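You operate a simulated robot arm through the tools that you are given. There is no shell and no other tool.

You run a simulated two-armed robot. Do the job below in one go: nothing can be reset, and whatever is moved stays where it is left.

## Task
Vent the over-filled tyre, refill it to the card and test it.
Fine: vent to 0.0 first; black knob to the card's bar; air knob ends on HOLD; one test, one red dot; lift, orange and white knobs untouched.

The check looks at the end state, three seconds after you hand in, the way a careful person would. Anything else that was tipped, shoved, dropped, spilled or broken makes it a failure.

## Robot
Two 7-joint arms with two-finger parallel grippers on one trunk that stands fixed in place. Base frame: the origin is at the foot of the trunk, x ahead of it, y to its left, z up. Units: cm, rad, N and s.
The left shoulder is at [7, 18.8, 131.2], the right one opposite. With the tool pointing down near the work surface each hand reaches from about 20 to 78 cm from the base axis, measured 20 degrees to its own side. Payload 3.91 kg a hand.
The tool frame of a hand sits at the grasp point between the pads (the TCP): z along the fingers, y along the line on which they close. The tips reach 3 cm beyond it. Largest opening 11 cm; finger width 2, thickness 1; the body of the gripper, 4.8 by 11.2 cm, starts 5.5 cm behind the TCP.
Orientation is that of the tool frame in the base frame, as [roll, pitch, yaw] about the fixed x, y, z axes, in that order (R = Rz(yaw) Ry(pitch) Rx(roll)). With the fingers straight down and closing along the base's y, the tool's x points along the base's -x, its y along +y and its z along -z.

## Interface
- The arms move only by the tool arm_command. It takes "left_moves", "right_moves" or both (then of equal length, played together; a hand with none holds still); each is text: rows parted by semicolons, each of 7 numbers parted by spaces: the shift along the tool's x, y, z in cm, then the turn, a rotation vector about the tool's x, y, z in rad, then the opening, from 0 (shut) to 1 (fully open). In form: x y z wx wy wz jaw; .... A call has 1 to 20 rows; each row shifts and turns the commanded pose from where the row before left it, along the tool's axes as they then stand. Each row takes 0.2 s and may step no farther than 5 cm and 0.15 rad from the row before; otherwise, or with a gripper value out of range, the whole call is refused. A pose out of reach is approached as far as the arm can. The call stops where the force on the tool passes 40 N (or 10 N more than at its start, if that is more) or the arm is blocked; 0.2 s more then pass. Each finger travels about 7.2 cm/s and halts on what it meets, pressing with about 42 N; the grip force reading is that of the motor and also rises with nothing between the fingers. The clock runs only during rows and for 0.2 s after the last one: add rows that do not move to give the fingers time. The reply holds the time, the measured pose of the TCP, the force on the tool along the base axes, the opening and the grip force, in the units named above and with some noise, with the torque about the TCP (base axes, N m) and any sound that the robot's microphone picked up, and new pictures: "show" is both (left out), scene, wrist or none (wrist: the cameras of the hands that moved).
- Cameras (640 x 400 px; columns grow to the right, rows downward): "scene" is now at [13.75, 0.01, 153.89]; the picture's right is [-0.04, -1.00, 0.00], its down [-0.60, 0.02, -0.80] and it looks along [0.80, -0.03, -0.60] (base axes); focal length 261 px, centre (320, 200). "left" rides on the left gripper at [7.2, -1.7, -10.3] in its tool frame; the picture's right is [0.23, 0.97, 0.00], its down [-0.76, 0.18, -0.62] and it looks along [-0.61, 0.14, 0.78] (tool axes); focal length 222 px, centre (320, 200). "right" rides on the right gripper at [7.2, 1.7, -10.3] in its tool frame; the picture's right is [-0.23, 0.97, 0.00], its down [-0.76, -0.18, -0.62] and it looks along [-0.61, -0.14, 0.78] (tool axes); focal length 222 px, centre (320, 200). There is no depth. A picture from a camera that has moved, and an enlarged one, comes with that camera's place and axes in the base frame and with its lens.
- move_column(by): slides the trunk up (or, below 0, down) by that many cm; the arms and the scene camera ride with it, the base frame stays. It gives what a move gives, with no picture.
- turn_head(pan, tilt): turns the head with the scene camera to pan (to the left, within 1.501 rad either way) and tilt (down, from -0.506 to 1.204), counted from straight ahead of the robot. It gives what a move gives, and a new picture of the scene camera.
- inspect(camera, box): a new picture of the part [left, top, right, bottom] of that camera's present view, enlarged. It takes no simulated time.
- job_done(): hands the job in; it is judged then, once.

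Nothing tells you positions but the pictures and the camera data. Unless the task says otherwise, let go and move clear before handing in.

The tools are called after "Emit:" as a command line: name --argument value ..., lists and objects as JSON in quotes. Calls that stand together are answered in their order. arm_command: Moves the arms, as the interface text tells. Its arguments: {"type":"object","properties":{"left_moves":{"type":"string"},"right_moves":{"type":"string"},"show":{"type":"string","enum":["both","scene","wrist","none"]}},"required":[]} The other tools are called the same way: move_column (by) slides the trunk up or down; turn_head (pan, tilt) turns the head that bears the scene camera; inspect (camera, box) takes an enlarged picture of a part of a camera's view; job_done () hands the job in.

At the start:

```text
time: 0.0
left_position: [59.66, 21.93, 136.61]
left_tool_rot: [-3.141, -0.001, 3.141]
left_wrist_force: [0.9, 0.0, 0.0]
left_wrist_torque: [-0.02, 0.03, 0.0]
left_width: 10.99
left_grip_force: 0.0
right_position: [35.47, -15.12, 135.7]
right_tool_rot: [3.14, 0.002, 3.141]
right_wrist_force: [0.0, 0.2, -0.1]
right_wrist_torque: [0.0, 0.0, -0.01]
right_width: 11.02
right_grip_force: 0.1
trunk travel left (down, up): [-82.2, 11.8]
head pan, tilt: [-0.038, 0.644]
```

scene: 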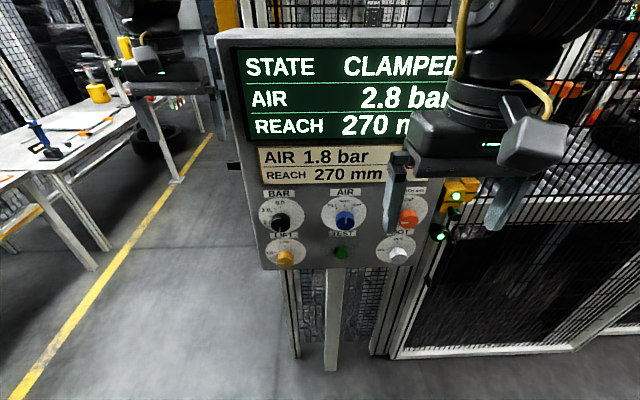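
right: 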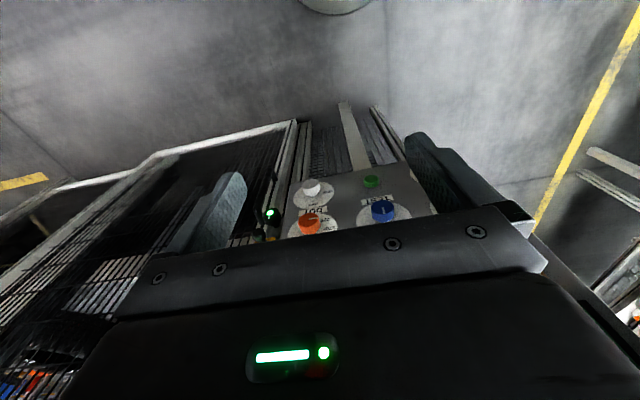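
left: 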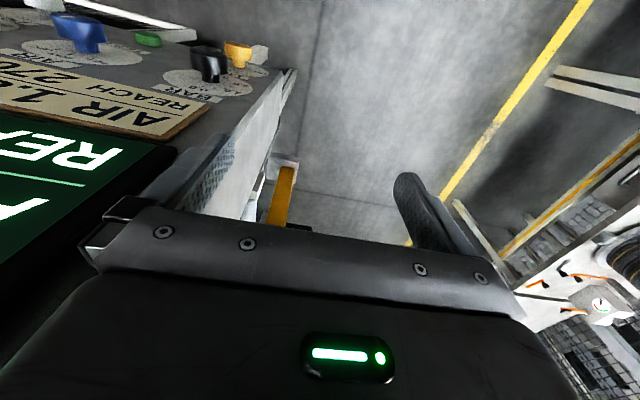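

I see a control panel ahead with a screen (CLAMPED, AIR 2.8 bar, REACH 270), a card (AIR 1.8 bar, REACH 270 mm), and knobs: black BAR, blue AIR, orange, yellow LIFT, green TEST, white. I'll look closer before I move anything.

Emit:
inspect --camera "scene" --box '[240, 140, 440, 275]'

Emit:
inspect --camera "scene" --box '[250, 185, 370, 270]'

Emit:
inspect --camera "left" --box '[0, 0, 300, 190]'

Emit:
inspect --camera "right" --box '[260, 140, 460, 265]'

```text
2.96 times, centred on (340, 208) of scene
camera zoom: at [13.75, 0.01, 153.89], right [-0.04, -1.0, 0.0], down [-0.6, 0.02, -0.8], along [0.8, -0.03, -0.6], focal length 774 px, centre (261, 178)
```

zoom: 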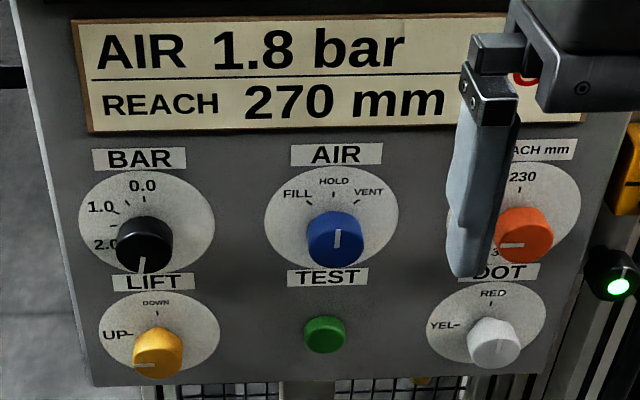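

```text
4.71 times, centred on (310, 228) of scene
camera zoom: at [13.75, 0.01, 153.89], right [-0.04, -1.0, 0.0], down [-0.6, 0.02, -0.8], along [0.8, -0.03, -0.6], focal length 1230 px, centre (367, 71)
```

zoom: 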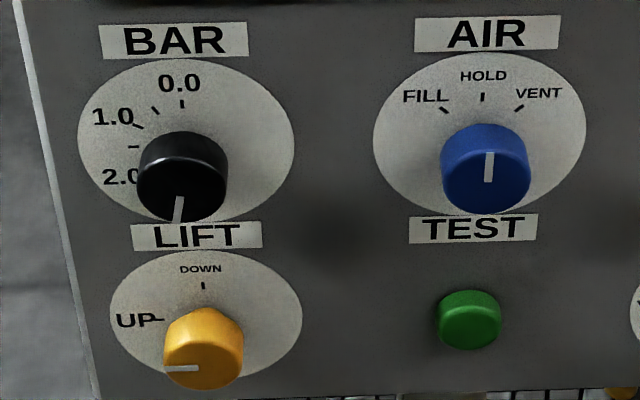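

```text
2.11 times, centred on (150, 95) of left
camera zoom: at [52.32, 20.13, 146.91], right [-0.23, 0.97, 0.0], down [0.76, 0.18, 0.62], along [0.61, 0.14, -0.78], focal length 468 px, centre (678, 421)
```

zoom: 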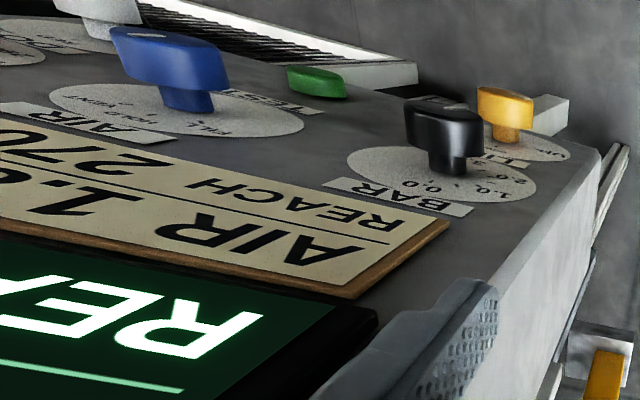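

```text
3.20 times, centred on (360, 202) of right
camera zoom: at [28.32, -13.58, 146.04], right [0.23, 0.97, 0.0], down [0.76, -0.18, 0.62], along [0.61, -0.14, -0.78], focal length 711 px, centre (192, 192)
```

zoom: 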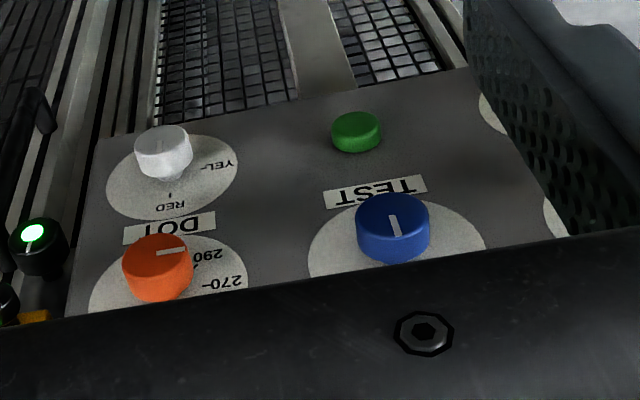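

The panel looks close to vertical and faces the robot, with the blue AIR knob's face near (60, -8, 113) and the black BAR knob near y ≈ 8 at the same height. I'll turn the right hand to point forward and back the left hand away from the panel.

Emit:
arm_command --right_moves "0 0 0 0 -0.1428 0 1; 0 0 0 0 -0.1428 0 1; 0 0 0 0 -0.1428 0 1; 0 0 0 0 -0.1428 0 1; 0 0 0 0 -0.1428 0 1; 0 0 0 0 -0.1428 0 1; 0 0 0 0 -0.1428 0 1; 0 0 0 0 -0.1428 0 1; 0 0 0 0 -0.1428 0 1; 0 0 0 0 -0.1428 0 1; 0 0 0 0 -0.1428 0 1" --left_moves "2 0 0 0 0 0 1; 2 0 0 0 0 0 1; 2 0 0 0 0 0 1; 2 0 0 0 0 0 1; 2 0 0 0 0 0 1; 2 0 0 0 0 0 1; 2 0 0 0 0 0 1; 2 0 0 0 0 0 1; 2 0 0 0 0 0 1; 2 0 0 0 0 0 1; 2 0 0 0 0 0 1" --show "both"

```text
time: 2.4
left_position: [37.48, 22.56, 136.96]
left_tool_rot: [-3.139, 0.001, -3.142]
left_wrist_force: [-0.3, 0.8, 0.9]
left_wrist_torque: [-0.01, -0.03, -0.01]
left_width: 11.01
left_grip_force: 0.1
left hand out of reach, approached as far as the arm can: row 11
right_position: [45.47, -7.03, 142.59]
right_tool_rot: [1.075, 1.568, 1.073]
right_wrist_force: [-0.1, 0.4, 0.2]
right_wrist_torque: [0.01, 0.01, -0.01]
right_width: 11.02
right_grip_force: 0.0
right hand out of reach, approached as far as the arm can: row 5, 6, 7, 8, 9, 10, 11
trunk travel left (down, up): [-82.2, 11.8]
head pan, tilt: [-0.038, 0.644]
camera scene: at [13.59, 0.86, 153.72], right [0.02, -1.0, 0.0], down [-0.62, -0.01, -0.79], along [0.79, 0.01, -0.62], focal length 261 px, centre (320, 200)
camera right: at [35.14, -5.31, 135.31], right [0.0, 0.97, 0.23], down [-0.62, -0.18, 0.76], along [0.78, -0.15, 0.61], focal length 222 px, centre (320, 200)
camera left: at [30.23, 20.86, 147.31], right [-0.23, 0.97, 0.0], down [0.76, 0.18, 0.62], along [0.61, 0.14, -0.78], focal length 222 px, centre (320, 200)
```

scene: 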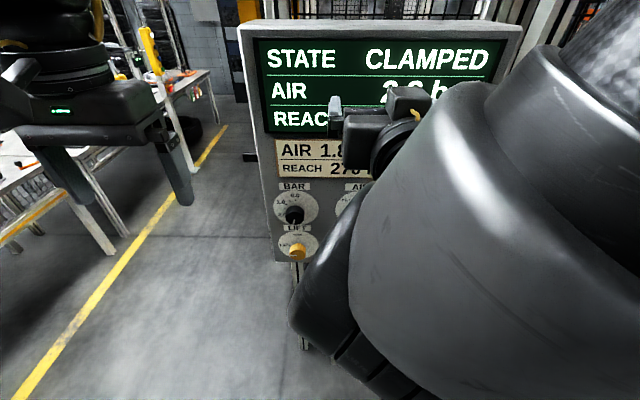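
right: 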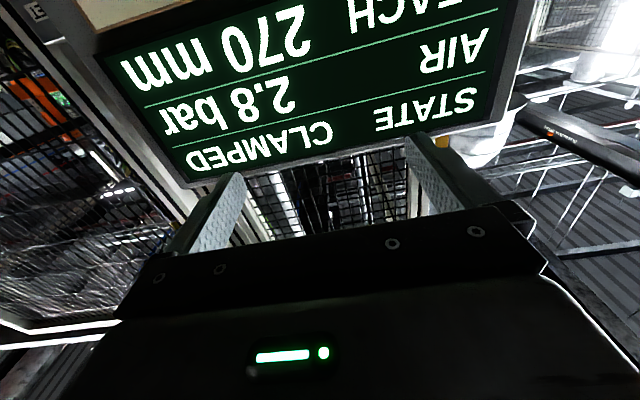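
left: 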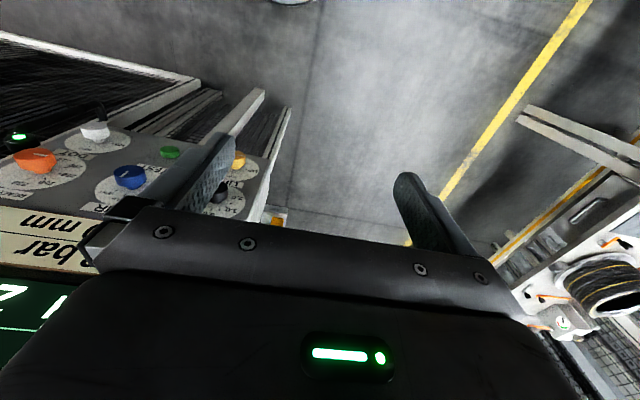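

The right hand now points forward but was pushed out to (45.5, -7, 142.6) by its reach limit. I'll lower it in front of the knobs in small steps and see how the commanded pose behaves.

Emit:
arm_command --right_moves "2 0 0 0 0 0 1; 2 0 0 0 0 0 1; 2 0 0 0 0 0 1; 2 0 0 0 0 0 1; 2 0 0 0 0 0 1" --show "both"

```text
time: 3.6
left_position: [37.73, 22.27, 137.01]
left_tool_rot: [-3.141, 0.0, -3.141]
left_wrist_force: [0.5, 0.3, -0.5]
left_wrist_torque: [-0.02, 0.0, 0.0]
left_width: 11.04
left_grip_force: 0.1
right_position: [47.29, -8.23, 141.46]
right_tool_rot: [1.343, 1.515, 1.341]
right_wrist_force: [0.5, 0.1, 0.2]
right_wrist_torque: [0.01, 0.02, -0.05]
right_width: 10.99
right_grip_force: 0.1
right hand out of reach, approached as far as the arm can: row 1, 2, 3, 4, 5
trunk travel left (down, up): [-82.2, 11.8]
head pan, tilt: [-0.038, 0.644]
camera scene: at [13.81, 0.07, 153.88], right [-0.04, -1.0, 0.0], down [-0.6, 0.02, -0.8], along [0.8, -0.03, -0.6], focal length 261 px, centre (320, 200)
camera right: at [37.06, -6.25, 134.09], right [0.0, 0.96, 0.28], down [-0.63, -0.22, 0.74], along [0.77, -0.18, 0.61], focal length 222 px, centre (320, 200)
```

scene: 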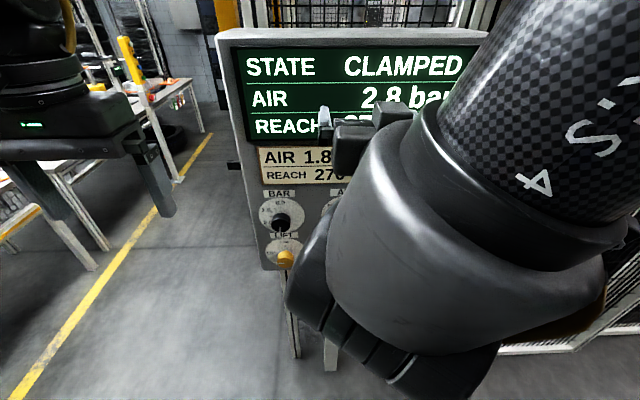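
right: 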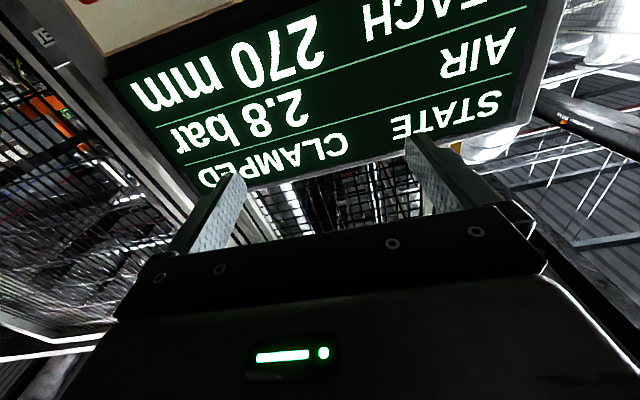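

The reply suggests the commanded pose stayed at the unreachable spot close to the trunk. I'll shift it forward by 5 cm to see which rule holds, which is safe either way.

Emit:
arm_command --right_moves "0 0 2.5 0 0 0 1; 0 0 2.5 0 0 0 1" --show "none"

```text
time: 4.2
left_position: [37.95, 22.16, 137.07]
left_tool_rot: [-3.141, -0.004, 3.141]
left_wrist_force: [0.7, -0.6, 0.0]
left_wrist_torque: [0.0, 0.05, 0.02]
left_width: 11.0
left_grip_force: 0.0
right_position: [52.67, -7.86, 139.54]
right_tool_rot: [-2.542, 1.565, -2.543]
right_wrist_force: [0.6, -0.2, -0.7]
right_wrist_torque: [0.03, 0.01, -0.01]
right_width: 11.01
right_grip_force: 0.1
trunk travel left (down, up): [-82.2, 11.8]
head pan, tilt: [-0.038, 0.644]
```

Right hand is in reach now at (52.7, -7.9, 139.5), pointing forward. I'll lower it to about z = 118 with a small back-off.

Emit:
arm_command --right_moves "2 0 -0.3 0 0 0 1; 2 0 -0.3 0 0 0 1; 2 0 -0.3 0 0 0 1; 2 0 -0.3 0 0 0 1; 2 0 -0.3 0 0 0 1; 2 0 -0.3 0 0 0 1; 2 0 -0.3 0 0 0 1; 2 0 0 0 0 0 1; 2 0 0 0 0 0 1; 2 0 0 0 0 0 1" --show "both"

```text
time: 6.2
left_position: [36.34, 22.35, 137.49]
left_tool_rot: [-3.139, 0.011, 3.14]
left_wrist_force: [0.3, -0.4, 0.1]
left_wrist_torque: [0.04, 0.01, 0.02]
left_width: 11.01
left_grip_force: 0.0
right_position: [57.94, -11.95, 135.26]
right_tool_rot: [1.296, 1.472, 1.25]
right_wrist_force: [-34.6, 5.5, 6.8]
right_wrist_torque: [0.21, -0.12, 2.27]
right_width: 11.01
right_grip_force: 0.0
right hand out of reach, approached as far as the arm can: row 2, 3, 4, 5, 6, 7, 8, 9, 10
trunk travel left (down, up): [-82.2, 11.8]
head pan, tilt: [-0.038, 0.644]
stopped in row 10 (right hand): the force on the tool passed its limit at 48 N (the readings are from after the stop); the commanded pose is now the measured one
camera scene: at [12.35, 0.11, 154.02], right [-0.04, -1.0, 0.0], down [-0.59, 0.02, -0.81], along [0.8, -0.03, -0.59], focal length 261 px, centre (320, 200)
camera right: at [47.9, -9.14, 127.95], right [0.04, 0.95, 0.32], down [-0.65, -0.22, 0.72], along [0.76, -0.23, 0.61], focal length 222 px, centre (320, 200)
```

scene: 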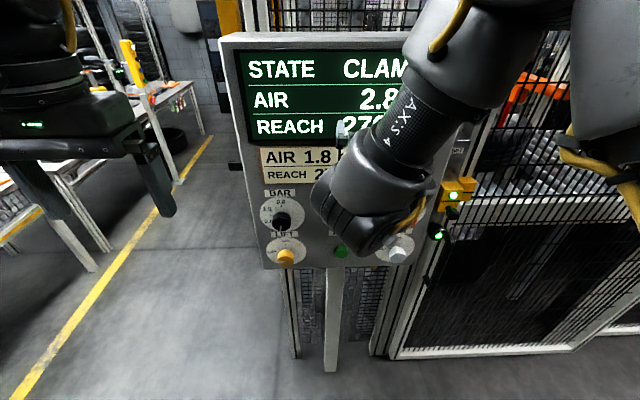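
right: 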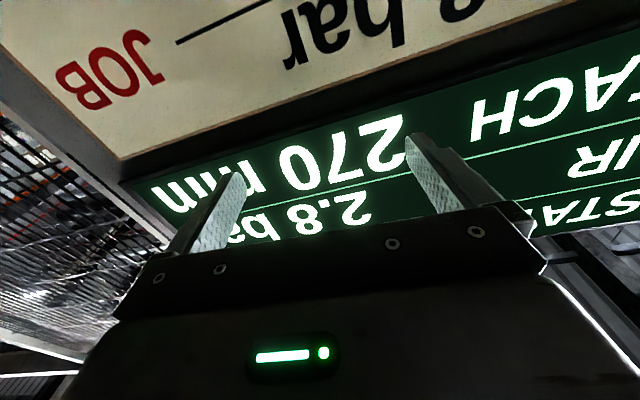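

The reach-limited hand crept forward and its tips touched the screen at about x = 61. The arm seems to be folded too tightly, so I'll back off to the spot that worked. Then I'll raise the trunk so the hand can sit farther below the shoulder.

Emit:
arm_command --right_moves "-0.5 0.5 -1.2 0 0 0 1; -1 1 -1.2 -0.023 0.015 -0.047 1; -1 1 -1.2 -0.023 0.015 -0.047 1; -1 0.8 -1.2 0 0 0 1; -0.8 0.8 -0.5 0 0 0 1" --show "none"

```text
time: 7.4
left_position: [37.81, 21.91, 137.02]
left_tool_rot: [3.139, -0.002, 3.139]
left_wrist_force: [1.2, 0.0, 0.3]
left_wrist_torque: [-0.02, 0.01, 0.02]
left_width: 11.0
left_grip_force: 0.1
right_position: [53.98, -8.21, 139.03]
right_tool_rot: [-3.059, 1.559, -3.061]
right_wrist_force: [-0.1, -0.8, 0.1]
right_wrist_torque: [0.03, -0.01, 0.02]
right_width: 11.02
right_grip_force: 0.1
trunk travel left (down, up): [-82.2, 11.8]
head pan, tilt: [-0.038, 0.644]
```

Right hand is clear and reachable here, slightly above shoulder height. Lowering the trunk carries the arm down in this same posture, so I'll lower it 15 cm and look.

Emit:
move_column --by -15

Emit:
inspect --camera "right" --box '[0, 0, 640, 400]'

Emit:
inspect --camera "scene" --box '[0, 0, 640, 400]'

Emit:
inspect --camera "left" --box '[0, 0, 640, 400]'

```text
time: 9.2
left_position: [37.66, 22.11, 122.14]
left_tool_rot: [-3.141, 0.0, 3.141]
left_wrist_force: [-0.3, 0.5, 1.1]
left_wrist_torque: [0.03, -0.03, -0.02]
left_width: 11.02
left_grip_force: 0.1
right_position: [53.85, -8.0, 124.13]
right_tool_rot: [-2.975, 1.559, -2.979]
right_wrist_force: [0.2, -0.6, -0.5]
right_wrist_torque: [0.01, 0.01, 0.0]
right_width: 11.01
right_grip_force: 0.0
trunk travel left (down, up): [-67.2, 26.8]
head pan, tilt: [-0.038, 0.644]
```

```text
1.00 times, centred on (320, 200) of right (not enlarged: the box is as wide or as high as the picture)
camera zoom: at [43.5, -6.29, 117.07], right [0.01, 0.97, 0.23], down [-0.62, -0.17, 0.77], along [0.79, -0.14, 0.6], focal length 222 px, centre (320, 200)
```

zoom: 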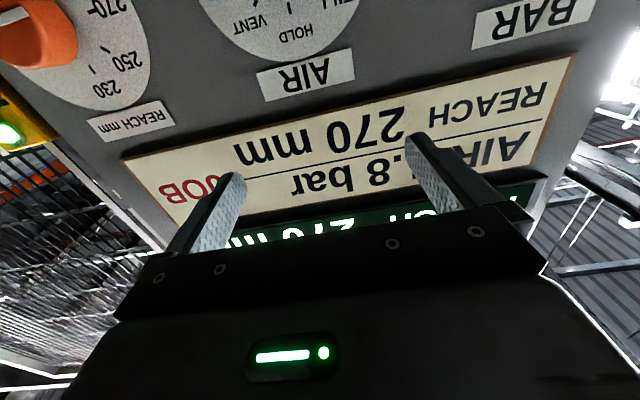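

```text
1.00 times, centred on (320, 200) of scene (not enlarged: the box is as wide or as high as the picture)
camera zoom: at [13.74, 0.01, 138.89], right [-0.04, -1.0, 0.0], down [-0.6, 0.02, -0.8], along [0.8, -0.03, -0.6], focal length 261 px, centre (320, 200)
```

zoom: 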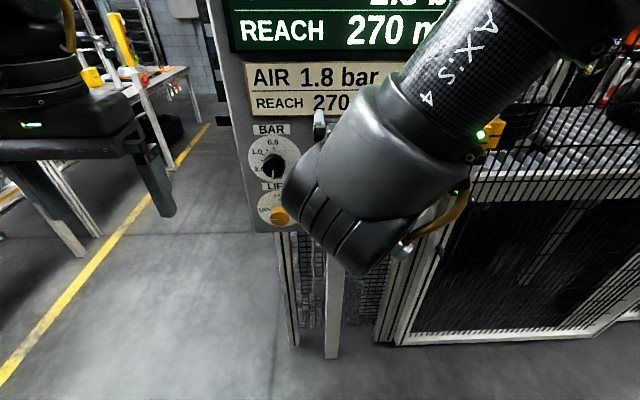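

```text
1.00 times, centred on (320, 200) of left (not enlarged: the box is as wide or as high as the picture)
camera zoom: at [30.34, 20.48, 132.35], right [-0.23, 0.97, 0.0], down [0.76, 0.18, 0.62], along [0.61, 0.14, -0.78], focal length 222 px, centre (320, 200)
```

zoom: 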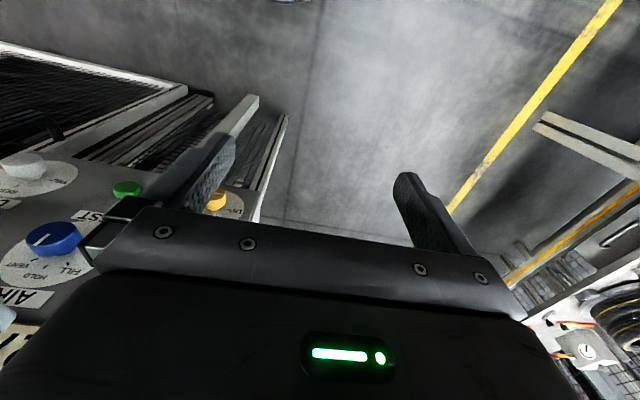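

The panel face is clear and the fingers will straddle the blue knob as they come down. I'll lower the trunk another 11 cm to bring the right hand to about z = 113.

Emit:
move_column --by -11

Emit:
inspect --camera "right" --box '[0, 0, 640, 400]'

Emit:
turn_head --pan -0.038 --tilt 0.1

```text
time: 10.6
left_position: [37.67, 22.27, 111.16]
left_tool_rot: [3.14, 0.0, -3.14]
left_wrist_force: [0.8, -0.3, -0.5]
left_wrist_torque: [-0.01, -0.03, 0.01]
left_width: 11.0
left_grip_force: 0.0
right_position: [53.95, -7.91, 113.11]
right_tool_rot: [-2.964, 1.56, -2.967]
right_wrist_force: [-0.1, 0.0, 0.6]
right_wrist_torque: [-0.01, -0.02, -0.04]
right_width: 10.99
right_grip_force: 0.0
trunk travel left (down, up): [-56.2, 37.8]
head pan, tilt: [-0.038, 0.644]
```

```text
1.00 times, centred on (320, 200) of right (not enlarged: the box is as wide or as high as the picture)
camera zoom: at [43.48, -6.27, 106.08], right [0.01, 0.97, 0.23], down [-0.62, -0.17, 0.77], along [0.79, -0.14, 0.6], focal length 222 px, centre (320, 200)
```

zoom: 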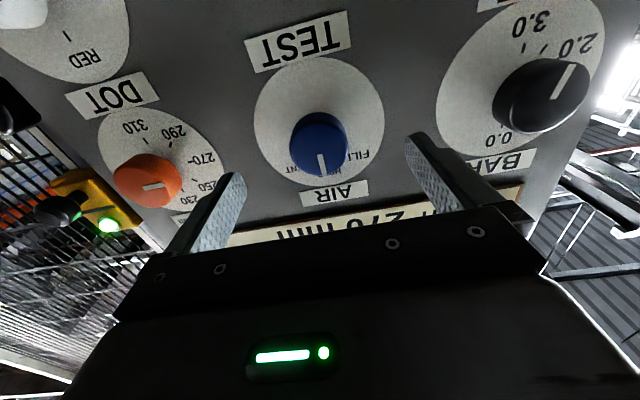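

```text
time: 11.6
left_position: [37.54, 22.23, 111.14]
left_tool_rot: [-3.141, 0.001, -3.14]
left_wrist_force: [-0.2, 0.1, -0.1]
left_wrist_torque: [-0.04, -0.02, -0.02]
left_width: 11.0
left_grip_force: 0.1
right_position: [53.96, -7.91, 113.17]
right_tool_rot: [-2.957, 1.561, -2.96]
right_wrist_force: [-0.2, 0.5, -0.1]
right_wrist_torque: [-0.02, 0.03, 0.02]
right_width: 11.01
right_grip_force: 0.2
trunk travel left (down, up): [-56.2, 37.8]
head pan, tilt: [-0.038, 0.099]
camera scene: at [14.25, 0.02, 132.88], right [-0.04, -1.0, 0.0], down [-0.1, 0.0, -0.99], along [0.99, -0.04, -0.1], focal length 261 px, centre (320, 200)
```

scene: 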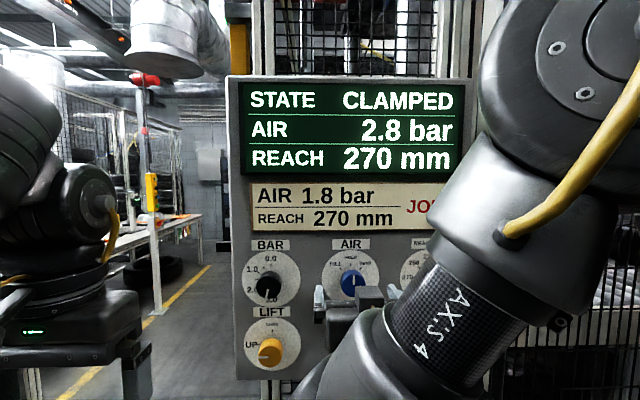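

With the head raised I can read the screen and dials. By triangulation the panel face is at x ≈ 62.2 and the blue cap is centred at about (59.5, -7.9, 113.2), straight ahead of the right hand. I'll zoom in to check alignment before approaching.

Emit:
inspect --camera "right" --box '[240, 50, 400, 190]'

Emit:
inspect --camera "scene" --box '[230, 230, 430, 380]'

Emit:
inspect --camera "right" --box '[430, 0, 630, 180]'

```text
2.86 times, centred on (320, 120) of right
camera zoom: at [43.5, -6.27, 106.06], right [0.01, 0.97, 0.23], down [-0.62, -0.17, 0.77], along [0.79, -0.14, 0.6], focal length 635 px, centre (320, 429)
```

zoom: 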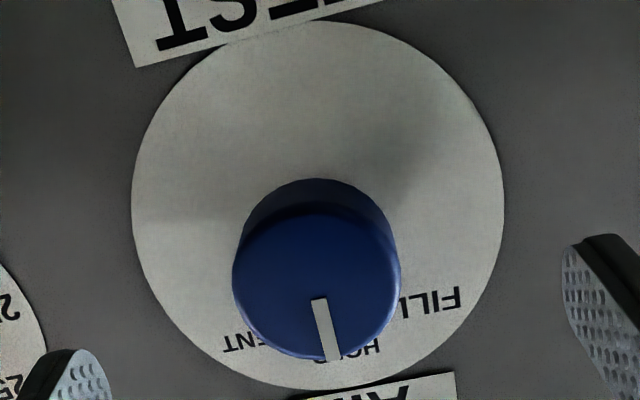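

```text
2.67 times, centred on (330, 305) of scene
camera zoom: at [14.25, 0.02, 132.88], right [-0.04, -1.0, 0.0], down [-0.1, 0.0, -0.99], along [0.99, -0.04, -0.1], focal length 697 px, centre (293, -80)
```

zoom: 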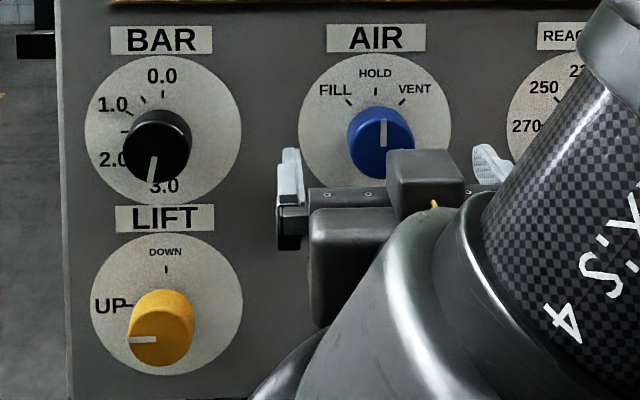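

```text
2.22 times, centred on (530, 90) of right
camera zoom: at [43.5, -6.27, 106.06], right [0.01, 0.97, 0.23], down [-0.62, -0.17, 0.77], along [0.79, -0.14, 0.6], focal length 494 px, centre (-147, 444)
```

zoom: 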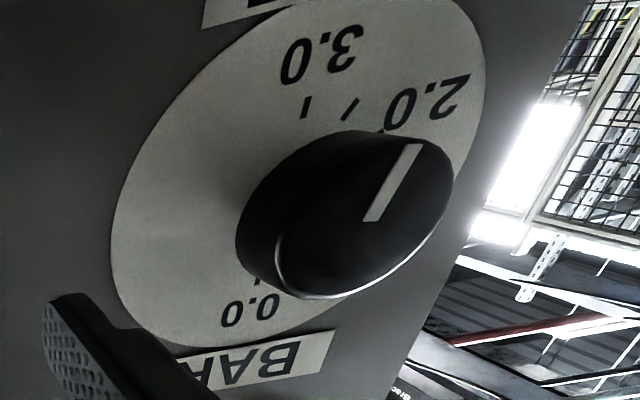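

Dials read: BAR scale is 60° per bar, increasing counter-clockwise, with the knob now at 2.8. AIR has FILL and VENT at ±45° from HOLD. The right hand is in line with the blue knob, so I'll narrow the jaws a little and move forward 4 cm.

Emit:
arm_command --right_moves "0 0 0 0 0 0 0.68; 0 0 1 0 0 0 0.68; 0 0 1 0 0 0 0.68; 0 0 1 0 0 0 0.68; 0 0 0.8 0 0 0 0.68; 0 0 0 0 0 0 0.68" --show "both"

```text
time: 12.9
left_position: [37.65, 22.35, 111.18]
left_tool_rot: [3.141, 0.001, 3.141]
left_wrist_force: [-1.1, -0.6, 0.3]
left_wrist_torque: [-0.03, -0.02, -0.01]
left_width: 10.99
left_grip_force: 0.0
right_position: [57.68, -7.96, 113.22]
right_tool_rot: [-2.907, 1.56, -2.908]
right_wrist_force: [0.2, 0.4, 0.5]
right_wrist_torque: [0.0, 0.01, 0.01]
right_width: 7.47
right_grip_force: 0.0
trunk travel left (down, up): [-56.2, 37.8]
head pan, tilt: [-0.038, 0.099]
camera scene: at [14.21, 0.04, 132.89], right [-0.04, -1.0, 0.0], down [-0.1, 0.0, -1.0], along [0.99, -0.04, -0.1], focal length 261 px, centre (320, 200)
camera right: at [47.34, -6.3, 106.05], right [0.0, 0.97, 0.22], down [-0.62, -0.17, 0.77], along [0.79, -0.14, 0.6], focal length 222 px, centre (320, 200)
```

scene: 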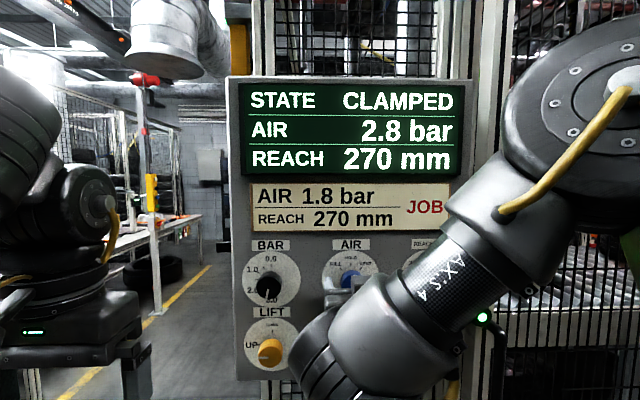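
right: 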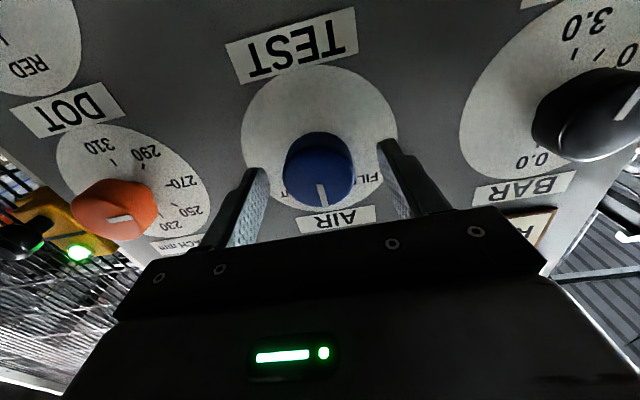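

The fingers straddle the blue knob with no contact. I'll zoom to check how deep the tips sit over the cap.

Emit:
inspect --camera "right" --box '[220, 100, 420, 240]'

Emit:
inspect --camera "scene" --box '[230, 170, 470, 320]'

Emit:
inspect --camera "left" --box '[0, 60, 240, 260]'

```text
2.86 times, centred on (320, 170) of right
camera zoom: at [47.34, -6.3, 106.05], right [0.0, 0.97, 0.22], down [-0.62, -0.17, 0.77], along [0.79, -0.14, 0.6], focal length 635 px, centre (320, 286)
```

zoom: 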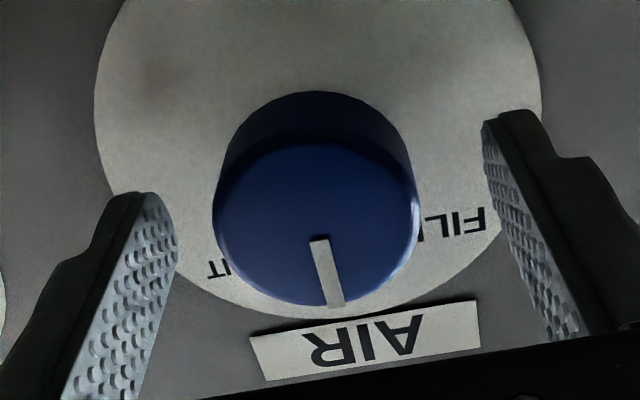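

```text
2.67 times, centred on (350, 245) of scene
camera zoom: at [14.21, 0.04, 132.89], right [-0.04, -1.0, 0.0], down [-0.1, 0.0, -1.0], along [0.99, -0.04, -0.1], focal length 697 px, centre (240, 80)
```

zoom: 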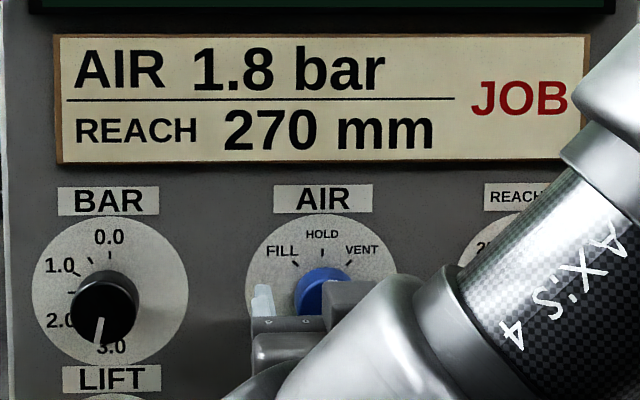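

```text
2.00 times, centred on (120, 160) of left
camera zoom: at [30.31, 20.53, 121.35], right [-0.23, 0.97, 0.0], down [0.76, 0.18, 0.62], along [0.61, 0.14, -0.78], focal length 444 px, centre (720, 280)
```

zoom: 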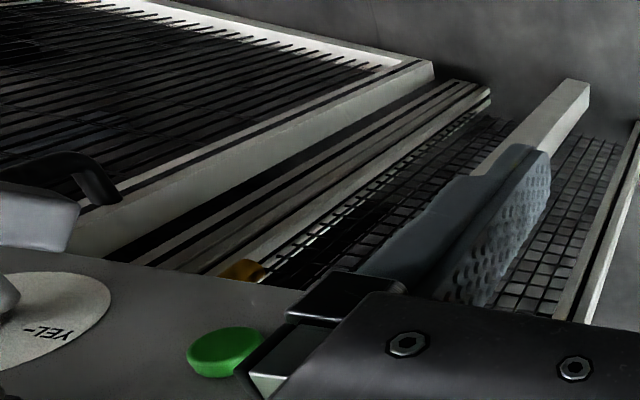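

The cap's face works out to x ≈ 58.8, diameter 4.4 cm, with about 1.9 cm of finger overlap. Alignment is within a millimetre, so I'll close on the knob.

Emit:
arm_command --right_moves "0 0 0 0 0 0 0.45; 0 0 0 0 0 0 0.3; 0 0 0 0 0 0 0.3; 0 0 0 0 0 0 0.3" --show "wrist"

```text
time: 13.9
left_position: [37.75, 22.3, 111.12]
left_tool_rot: [-3.141, -0.001, -3.14]
left_wrist_force: [-0.4, -1.1, -0.1]
left_wrist_torque: [-0.01, -0.01, -0.03]
left_width: 10.98
left_grip_force: 0.0
right_position: [57.81, -8.07, 113.13]
right_tool_rot: [-2.967, 1.561, -2.973]
right_wrist_force: [1.0, -0.8, -0.1]
right_wrist_torque: [0.0, 0.0, -0.03]
right_width: 4.33
right_grip_force: 44.9
trunk travel left (down, up): [-56.2, 37.8]
head pan, tilt: [-0.038, 0.099]
camera right: at [47.39, -6.33, 106.02], right [0.01, 0.97, 0.23], down [-0.62, -0.17, 0.77], along [0.79, -0.14, 0.6], focal length 222 px, centre (320, 200)
```

right: 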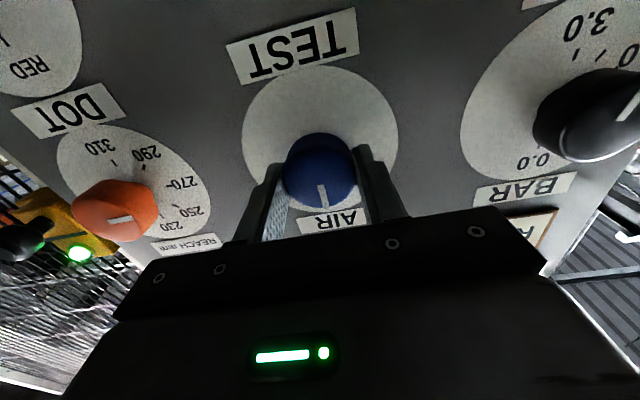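

Grip on the blue knob is firm at 4.33 cm, centred. Now I'll turn it 45° clockwise to VENT and watch the screen.

Emit:
arm_command --right_moves "0 0 0 0 0 0.131 0.3; 0 0 0 0 0 0.131 0.3; 0 0 0 0 0 0.131 0.3; 0 0 0 0 0 0.131 0.3; 0 0 0 0 0 0.131 0.3; 0 0 0 0 0 0.131 0.3" --show "both"

```text
time: 15.3
left_position: [37.78, 22.06, 111.04]
left_tool_rot: [3.141, -0.001, -3.14]
left_wrist_force: [-1.0, 0.1, -0.3]
left_wrist_torque: [-0.03, -0.01, -0.02]
left_width: 10.97
left_grip_force: 0.0
right_position: [57.8, -8.09, 113.1]
right_tool_rot: [1.586, 0.785, 1.577]
right_wrist_force: [5.4, -4.3, 1.9]
right_wrist_torque: [-0.2, 0.55, 0.67]
right_width: 4.35
right_grip_force: 44.7
trunk travel left (down, up): [-56.2, 37.8]
head pan, tilt: [-0.038, 0.099]
camera scene: at [14.36, -0.1, 132.88], right [-0.04, -1.0, 0.0], down [-0.1, 0.0, -0.99], along [0.99, -0.04, -0.1], focal length 261 px, centre (320, 200)
camera right: at [47.44, -1.74, 109.33], right [0.01, 0.53, 0.85], down [-0.62, -0.66, 0.42], along [0.78, -0.53, 0.32], focal length 222 px, centre (320, 200)
```

scene: 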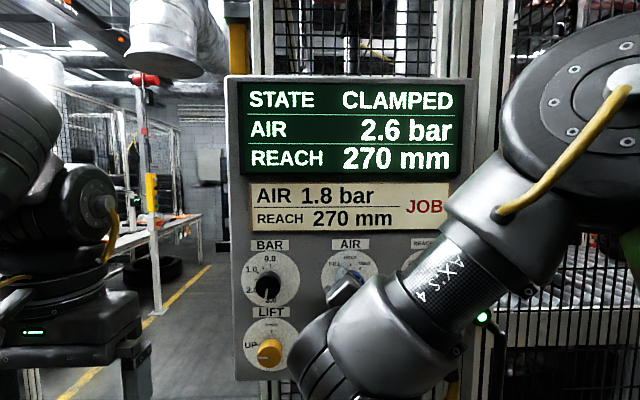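
right: 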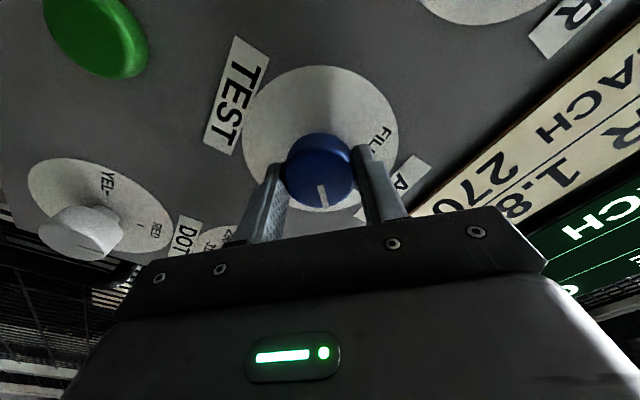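

The knob turned with the hand and AIR is falling (2.6 bar), so it's venting. I'll hold there and wait.

Emit:
arm_command --right_moves "0 0 0 0 0 0 0.3; 0 0 0 0 0 0 0.3; 0 0 0 0 0 0 0.3; 0 0 0 0 0 0 0.3; 0 0 0 0 0 0 0.3; 0 0 0 0 0 0 0.3; 0 0 0 0 0 0 0.3; 0 0 0 0 0 0 0.3; 0 0 0 0 0 0 0.3; 0 0 0 0 0 0 0.3" --show "scene"

```text
time: 17.6
left_position: [37.88, 22.05, 111.06]
left_tool_rot: [-3.141, 0.001, -3.141]
left_wrist_force: [0.0, 0.2, 0.2]
left_wrist_torque: [0.01, 0.06, -0.03]
left_width: 10.99
left_grip_force: 0.0
right_position: [57.82, -8.09, 113.06]
right_tool_rot: [1.586, 0.785, 1.577]
right_wrist_force: [10.6, -7.2, 6.9]
right_wrist_torque: [-0.07, -0.23, -0.24]
right_width: 4.33
right_grip_force: 45.0
trunk travel left (down, up): [-56.2, 37.8]
head pan, tilt: [-0.038, 0.099]
camera scene: at [14.36, -0.13, 132.88], right [-0.04, -1.0, 0.0], down [-0.1, 0.0, -0.99], along [0.99, -0.04, -0.1], focal length 261 px, centre (320, 200)
```

scene: 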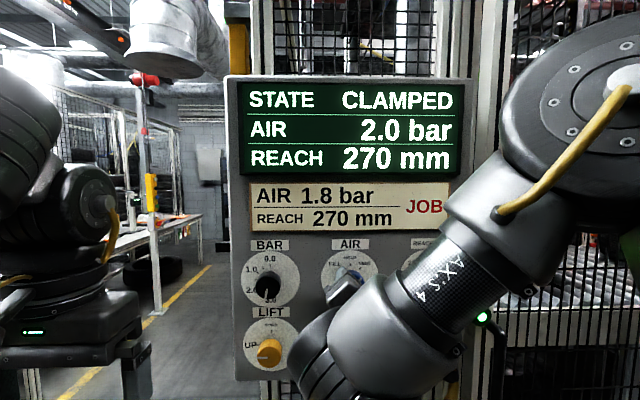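

Venting runs at roughly 0.27 bar/s. While it vents I'll move the left arm out to the left, since I plan to use the right hand for the black knob too and need the space.

Emit:
arm_command --right_moves "0 0 0 0 0 0 0.3; 0 0 0 0 0 0 0.3; 0 0 0 0 0 0 0.3; 0 0 0 0 0 0 0.3; 0 0 0 0 0 0 0.3; 0 0 0 0 0 0 0.3; 0 0 0 0 0 0 0.3; 0 0 0 0 0 0 0.3; 0 0 0 0 0 0 0.3; 0 0 0 0 0 0 0.3; 0 0 0 0 0 0 0.3; 0 0 0 0 0 0 0.3; 0 0 0 0 0 0 0.3; 0 0 0 0 0 0 0.3; 0 0 0 0 0 0 0.3; 0 0 0 0 0 0 0.3; 0 0 0 0 0 0 0.3; 0 0 0 0 0 0 0.3; 0 0 0 0 0 0 0.3; 0 0 0 0 0 0 0.3" --left_moves "0 1 0 0 0 0 1; 0 1 0 0 0 0 1; 0 1 0 0 0 0 1; 0 1 0 0 0 0 1; 0 1 0 0 0 0 1; 0 1 0 0 0 0 1; 0 1 0 0 0 0 1; 0 1 0 0 0 0 1; 0 1 0 0 0 0 1; 0 1 0 0 0 0 1; 0 1 0 0 0 0 1; 0 1 0 0 0 0 1; 0 1 0 0 0 0 1; 0 1 0 0 0 0 1; 0 1 0 0 0 0 1; 0 1 0 0 0 0 1; 0 1 0 0 0 0 1; 0 1 0 0 0 0 1; 0 1 0 0 0 0 1; 0 1 0 0 0 0 1" --show "scene"

```text
time: 21.8
left_position: [38.73, 41.17, 110.27]
left_tool_rot: [-3.141, 0.0, -3.141]
left_wrist_force: [-0.6, 0.5, -0.4]
left_wrist_torque: [-0.03, 0.04, 0.04]
left_width: 11.0
left_grip_force: 0.1
left hand out of reach, approached as far as the arm can: row 18, 19, 20
right_position: [57.7, -8.09, 113.07]
right_tool_rot: [1.585, 0.787, 1.579]
right_wrist_force: [11.2, -5.6, 10.9]
right_wrist_torque: [-0.05, -0.38, -0.29]
right_width: 4.36
right_grip_force: 44.6
trunk travel left (down, up): [-56.2, 37.8]
head pan, tilt: [-0.038, 0.099]
camera scene: at [14.35, -0.12, 132.88], right [-0.04, -1.0, 0.0], down [-0.1, 0.0, -0.99], along [0.99, -0.04, -0.1], focal length 261 px, centre (320, 200)
```

scene: 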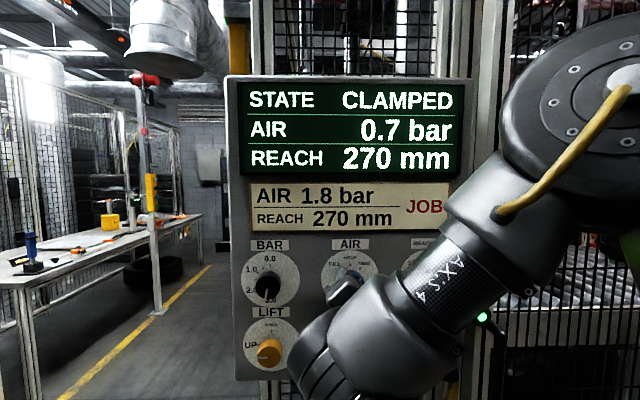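

AIR is at 0.7 bar and still falling, and the left arm is out of the way at y ≈ 41. I'll keep the valve on VENT until it reads 0.0.

Emit:
arm_command --right_moves "0 0 0 0 0 0 0.3; 0 0 0 0 0 0 0.3; 0 0 0 0 0 0 0.3; 0 0 0 0 0 0 0.3; 0 0 0 0 0 0 0.3; 0 0 0 0 0 0 0.3; 0 0 0 0 0 0 0.3; 0 0 0 0 0 0 0.3; 0 0 0 0 0 0 0.3; 0 0 0 0 0 0 0.3; 0 0 0 0 0 0 0.3; 0 0 0 0 0 0 0.3; 0 0 0 0 0 0 0.3; 0 0 0 0 0 0 0.3; 0 0 0 0 0 0 0.3; 0 0 0 0 0 0 0.3; 0 0 0 0 0 0 0.3; 0 0 0 0 0 0 0.3" --show "scene"

```text
time: 25.6
left_position: [38.79, 41.13, 110.52]
left_tool_rot: [-3.141, 0.001, 3.141]
left_wrist_force: [0.2, 0.0, -0.1]
left_wrist_torque: [0.01, 0.0, -0.02]
left_width: 11.0
left_grip_force: 0.0
right_position: [57.73, -8.02, 113.08]
right_tool_rot: [1.588, 0.784, 1.58]
right_wrist_force: [9.8, -6.2, 9.1]
right_wrist_torque: [-0.02, -0.27, -0.24]
right_width: 4.35
right_grip_force: 45.4
trunk travel left (down, up): [-56.2, 37.8]
head pan, tilt: [-0.038, 0.099]
camera scene: at [14.34, -0.12, 132.88], right [-0.04, -1.0, 0.0], down [-0.1, 0.0, -0.99], along [0.99, -0.04, -0.1], focal length 261 px, centre (320, 200)
```

scene: 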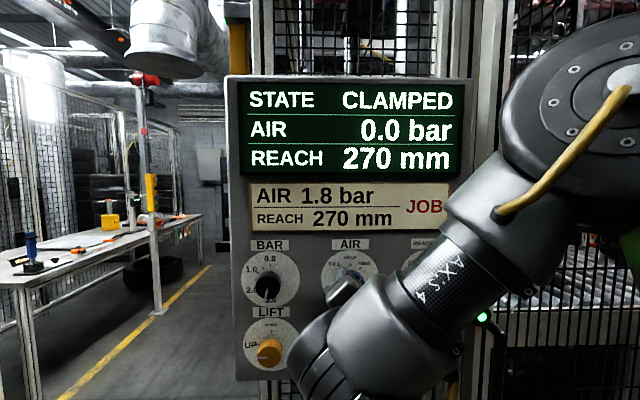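

AIR reads 0.0 bar. I'll give it a moment more, then turn the valve back 45° to HOLD.

Emit:
arm_command --right_moves "0 0 0 0 0 0 0.3; 0 0 0 0 0 0 0.3; 0 0 0 0 0 0 0.3; 0 0 0 0 0 0 0.3; 0 0 0 0 0 -0.131 0.3; 0 0 0 0 0 -0.131 0.3; 0 0 0 0 0 -0.131 0.3; 0 0 0 0 0 -0.131 0.3; 0 0 0 0 0 -0.131 0.3; 0 0 0 0 0 -0.131 0.3; 0 0 0 0 0 0 0.3" --show "both"

```text
time: 27.9
left_position: [38.49, 41.26, 110.32]
left_tool_rot: [3.141, 0.002, 3.141]
left_wrist_force: [0.4, -0.6, -0.2]
left_wrist_torque: [0.01, -0.01, -0.02]
left_width: 11.0
left_grip_force: 0.0
right_position: [57.76, -8.0, 112.99]
right_tool_rot: [-2.855, 1.562, -2.86]
right_wrist_force: [6.9, -1.3, 10.1]
right_wrist_torque: [0.02, 0.32, -0.11]
right_width: 4.33
right_grip_force: 45.1
trunk travel left (down, up): [-56.2, 37.8]
head pan, tilt: [-0.038, 0.099]
camera scene: at [14.26, -0.06, 132.89], right [-0.04, -1.0, 0.0], down [-0.1, 0.0, -0.99], along [0.99, -0.04, -0.1], focal length 261 px, centre (320, 200)
camera right: at [47.35, -6.35, 105.98], right [0.0, 0.97, 0.22], down [-0.62, -0.17, 0.77], along [0.79, -0.14, 0.6], focal length 222 px, centre (320, 200)
```

scene: 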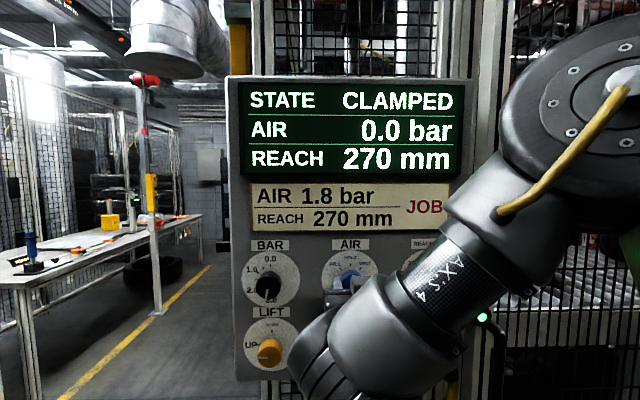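
right: 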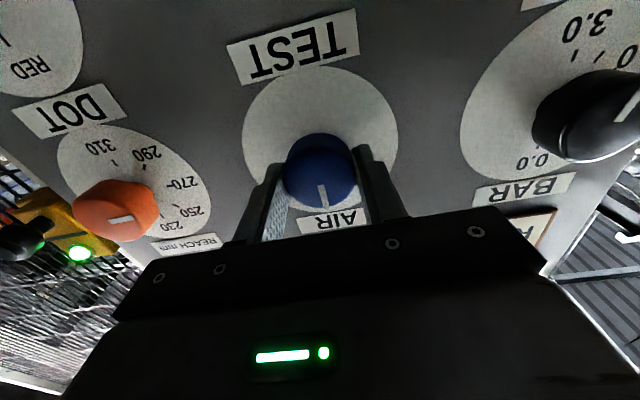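

Valve is back on HOLD and AIR is at 0.0 bar. I'll release, back off 4 cm, and move across to the black BAR knob, which I expect near y ≈ 7.

Emit:
arm_command --right_moves "0 0 0 0 0 0 0.5; 0 0 0 0 0 0 0.68; 0 0 0 0 0 0 0.68; 0 0 -1 0 0 0 0.68; 0 0 -1 0 0 0 0.68; 0 0 -1 0 0 0 0.68; 0 0 -0.7 0 0 0 0.68; 0 1 0 0 0 0 0.68; 0 1.5 0 0 0 0 0.68; 0 1.5 0 0 0 0 0.68; 0 1.5 0 0 0 0 0.68; 0 1.5 0 0 0 0 0.68" --show "both"

```text
time: 30.6
left_position: [38.48, 41.26, 110.36]
left_tool_rot: [-3.139, 0.001, 3.141]
left_wrist_force: [-0.7, -0.4, -0.2]
left_wrist_torque: [-0.02, -0.02, -0.04]
left_width: 10.98
left_grip_force: 0.1
right_position: [54.64, -2.27, 113.95]
right_tool_rot: [1.946, 1.538, 1.918]
right_wrist_force: [0.9, -0.4, -0.1]
right_wrist_torque: [0.03, -0.01, 0.01]
right_width: 7.5
right_grip_force: 0.0
trunk travel left (down, up): [-56.2, 37.8]
head pan, tilt: [-0.038, 0.099]
camera scene: at [14.25, 0.02, 132.89], right [-0.04, -1.0, 0.0], down [-0.1, 0.0, -0.99], along [0.99, -0.04, -0.1], focal length 261 px, centre (320, 200)
camera right: at [44.25, -0.19, 106.83], right [0.03, 0.97, 0.26], down [-0.62, -0.18, 0.76], along [0.78, -0.18, 0.59], focal length 222 px, centre (320, 200)
```

scene: 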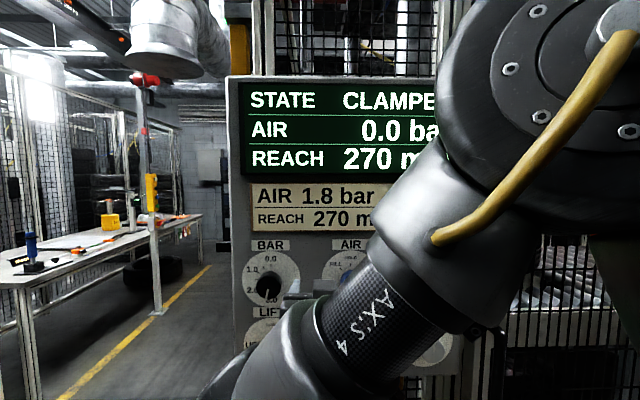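
right: 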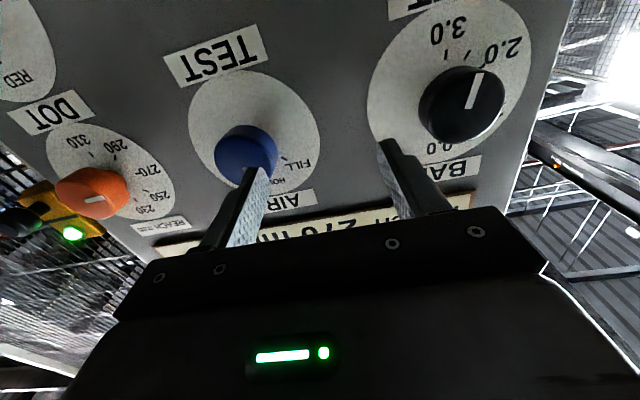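

The hand lags about a centimetre behind its command and is tilted slightly. I'll pause two rows to see if it settles, with no contact yet.

Emit:
arm_command --right_moves "0 0 0 0 0 0 0.68; 0 0 0 0 0 0 0.68; 0 0 0 0 0 0 0.68" --show "none"

Emit:
inspect --camera "right" --box '[160, 60, 360, 200]'

```text
time: 31.4
left_position: [38.51, 41.2, 110.33]
left_tool_rot: [-3.141, 0.0, 3.142]
left_wrist_force: [0.4, 0.2, 0.7]
left_wrist_torque: [0.02, -0.02, 0.0]
left_width: 11.0
left_grip_force: 0.0
right_position: [54.39, -2.09, 114.18]
right_tool_rot: [1.802, 1.541, 1.782]
right_wrist_force: [-0.3, 0.1, -0.1]
right_wrist_torque: [-0.01, 0.0, -0.05]
right_width: 7.49
right_grip_force: 0.1
trunk travel left (down, up): [-56.2, 37.8]
head pan, tilt: [-0.038, 0.099]
```

```text
2.86 times, centred on (260, 130) of right
camera zoom: at [44.06, 0.01, 107.02], right [0.02, 0.97, 0.26], down [-0.62, -0.19, 0.76], along [0.78, -0.18, 0.6], focal length 635 px, centre (491, 400)
```

zoom: 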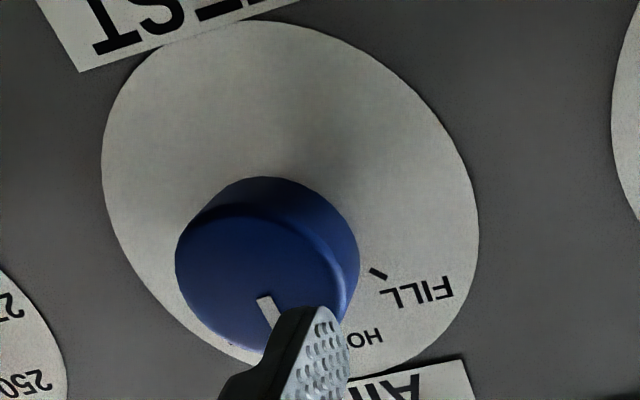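

The hand isn't quite converging here because the elbow-up posture is near a joint limit. Raising the hand relative to the shoulder helped before, so I'll lift the hand 14 cm and then lower the trunk by the same amount.

Emit:
arm_command --right_moves "-2 0 0 0 0 0 0.68; -2 0 0 0 0 0 0.68; -2 0 0 0 0 0 0.68; -2 0 0 0 0 0 0.68; -2 0 0 0 0 0 0.68; -2 0 0 0 0 0 0.68; -2 0 0 0 0 0 0.68; 0 0 0 0 0 0 0.68" --show "scene"

```text
time: 33.1
left_position: [38.63, 41.19, 110.4]
left_tool_rot: [-3.14, 0.001, 3.141]
left_wrist_force: [0.0, 0.2, -0.2]
left_wrist_torque: [0.01, -0.04, 0.02]
left_width: 10.99
left_grip_force: 0.1
right_position: [54.39, -0.85, 127.06]
right_tool_rot: [-2.917, 1.56, -2.92]
right_wrist_force: [-0.1, -0.1, -0.2]
right_wrist_torque: [-0.02, -0.02, 0.03]
right_width: 7.49
right_grip_force: 0.1
trunk travel left (down, up): [-56.2, 37.8]
head pan, tilt: [-0.038, 0.099]
camera scene: at [14.25, 0.01, 132.89], right [-0.04, -1.0, 0.0], down [-0.1, 0.0, -0.99], along [0.99, -0.04, -0.1], focal length 261 px, centre (320, 200)
```

scene: 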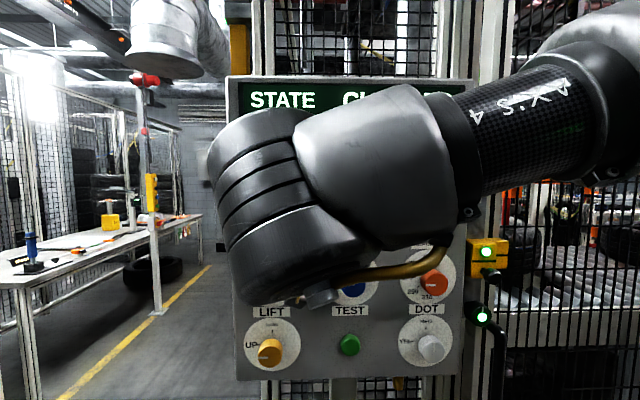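

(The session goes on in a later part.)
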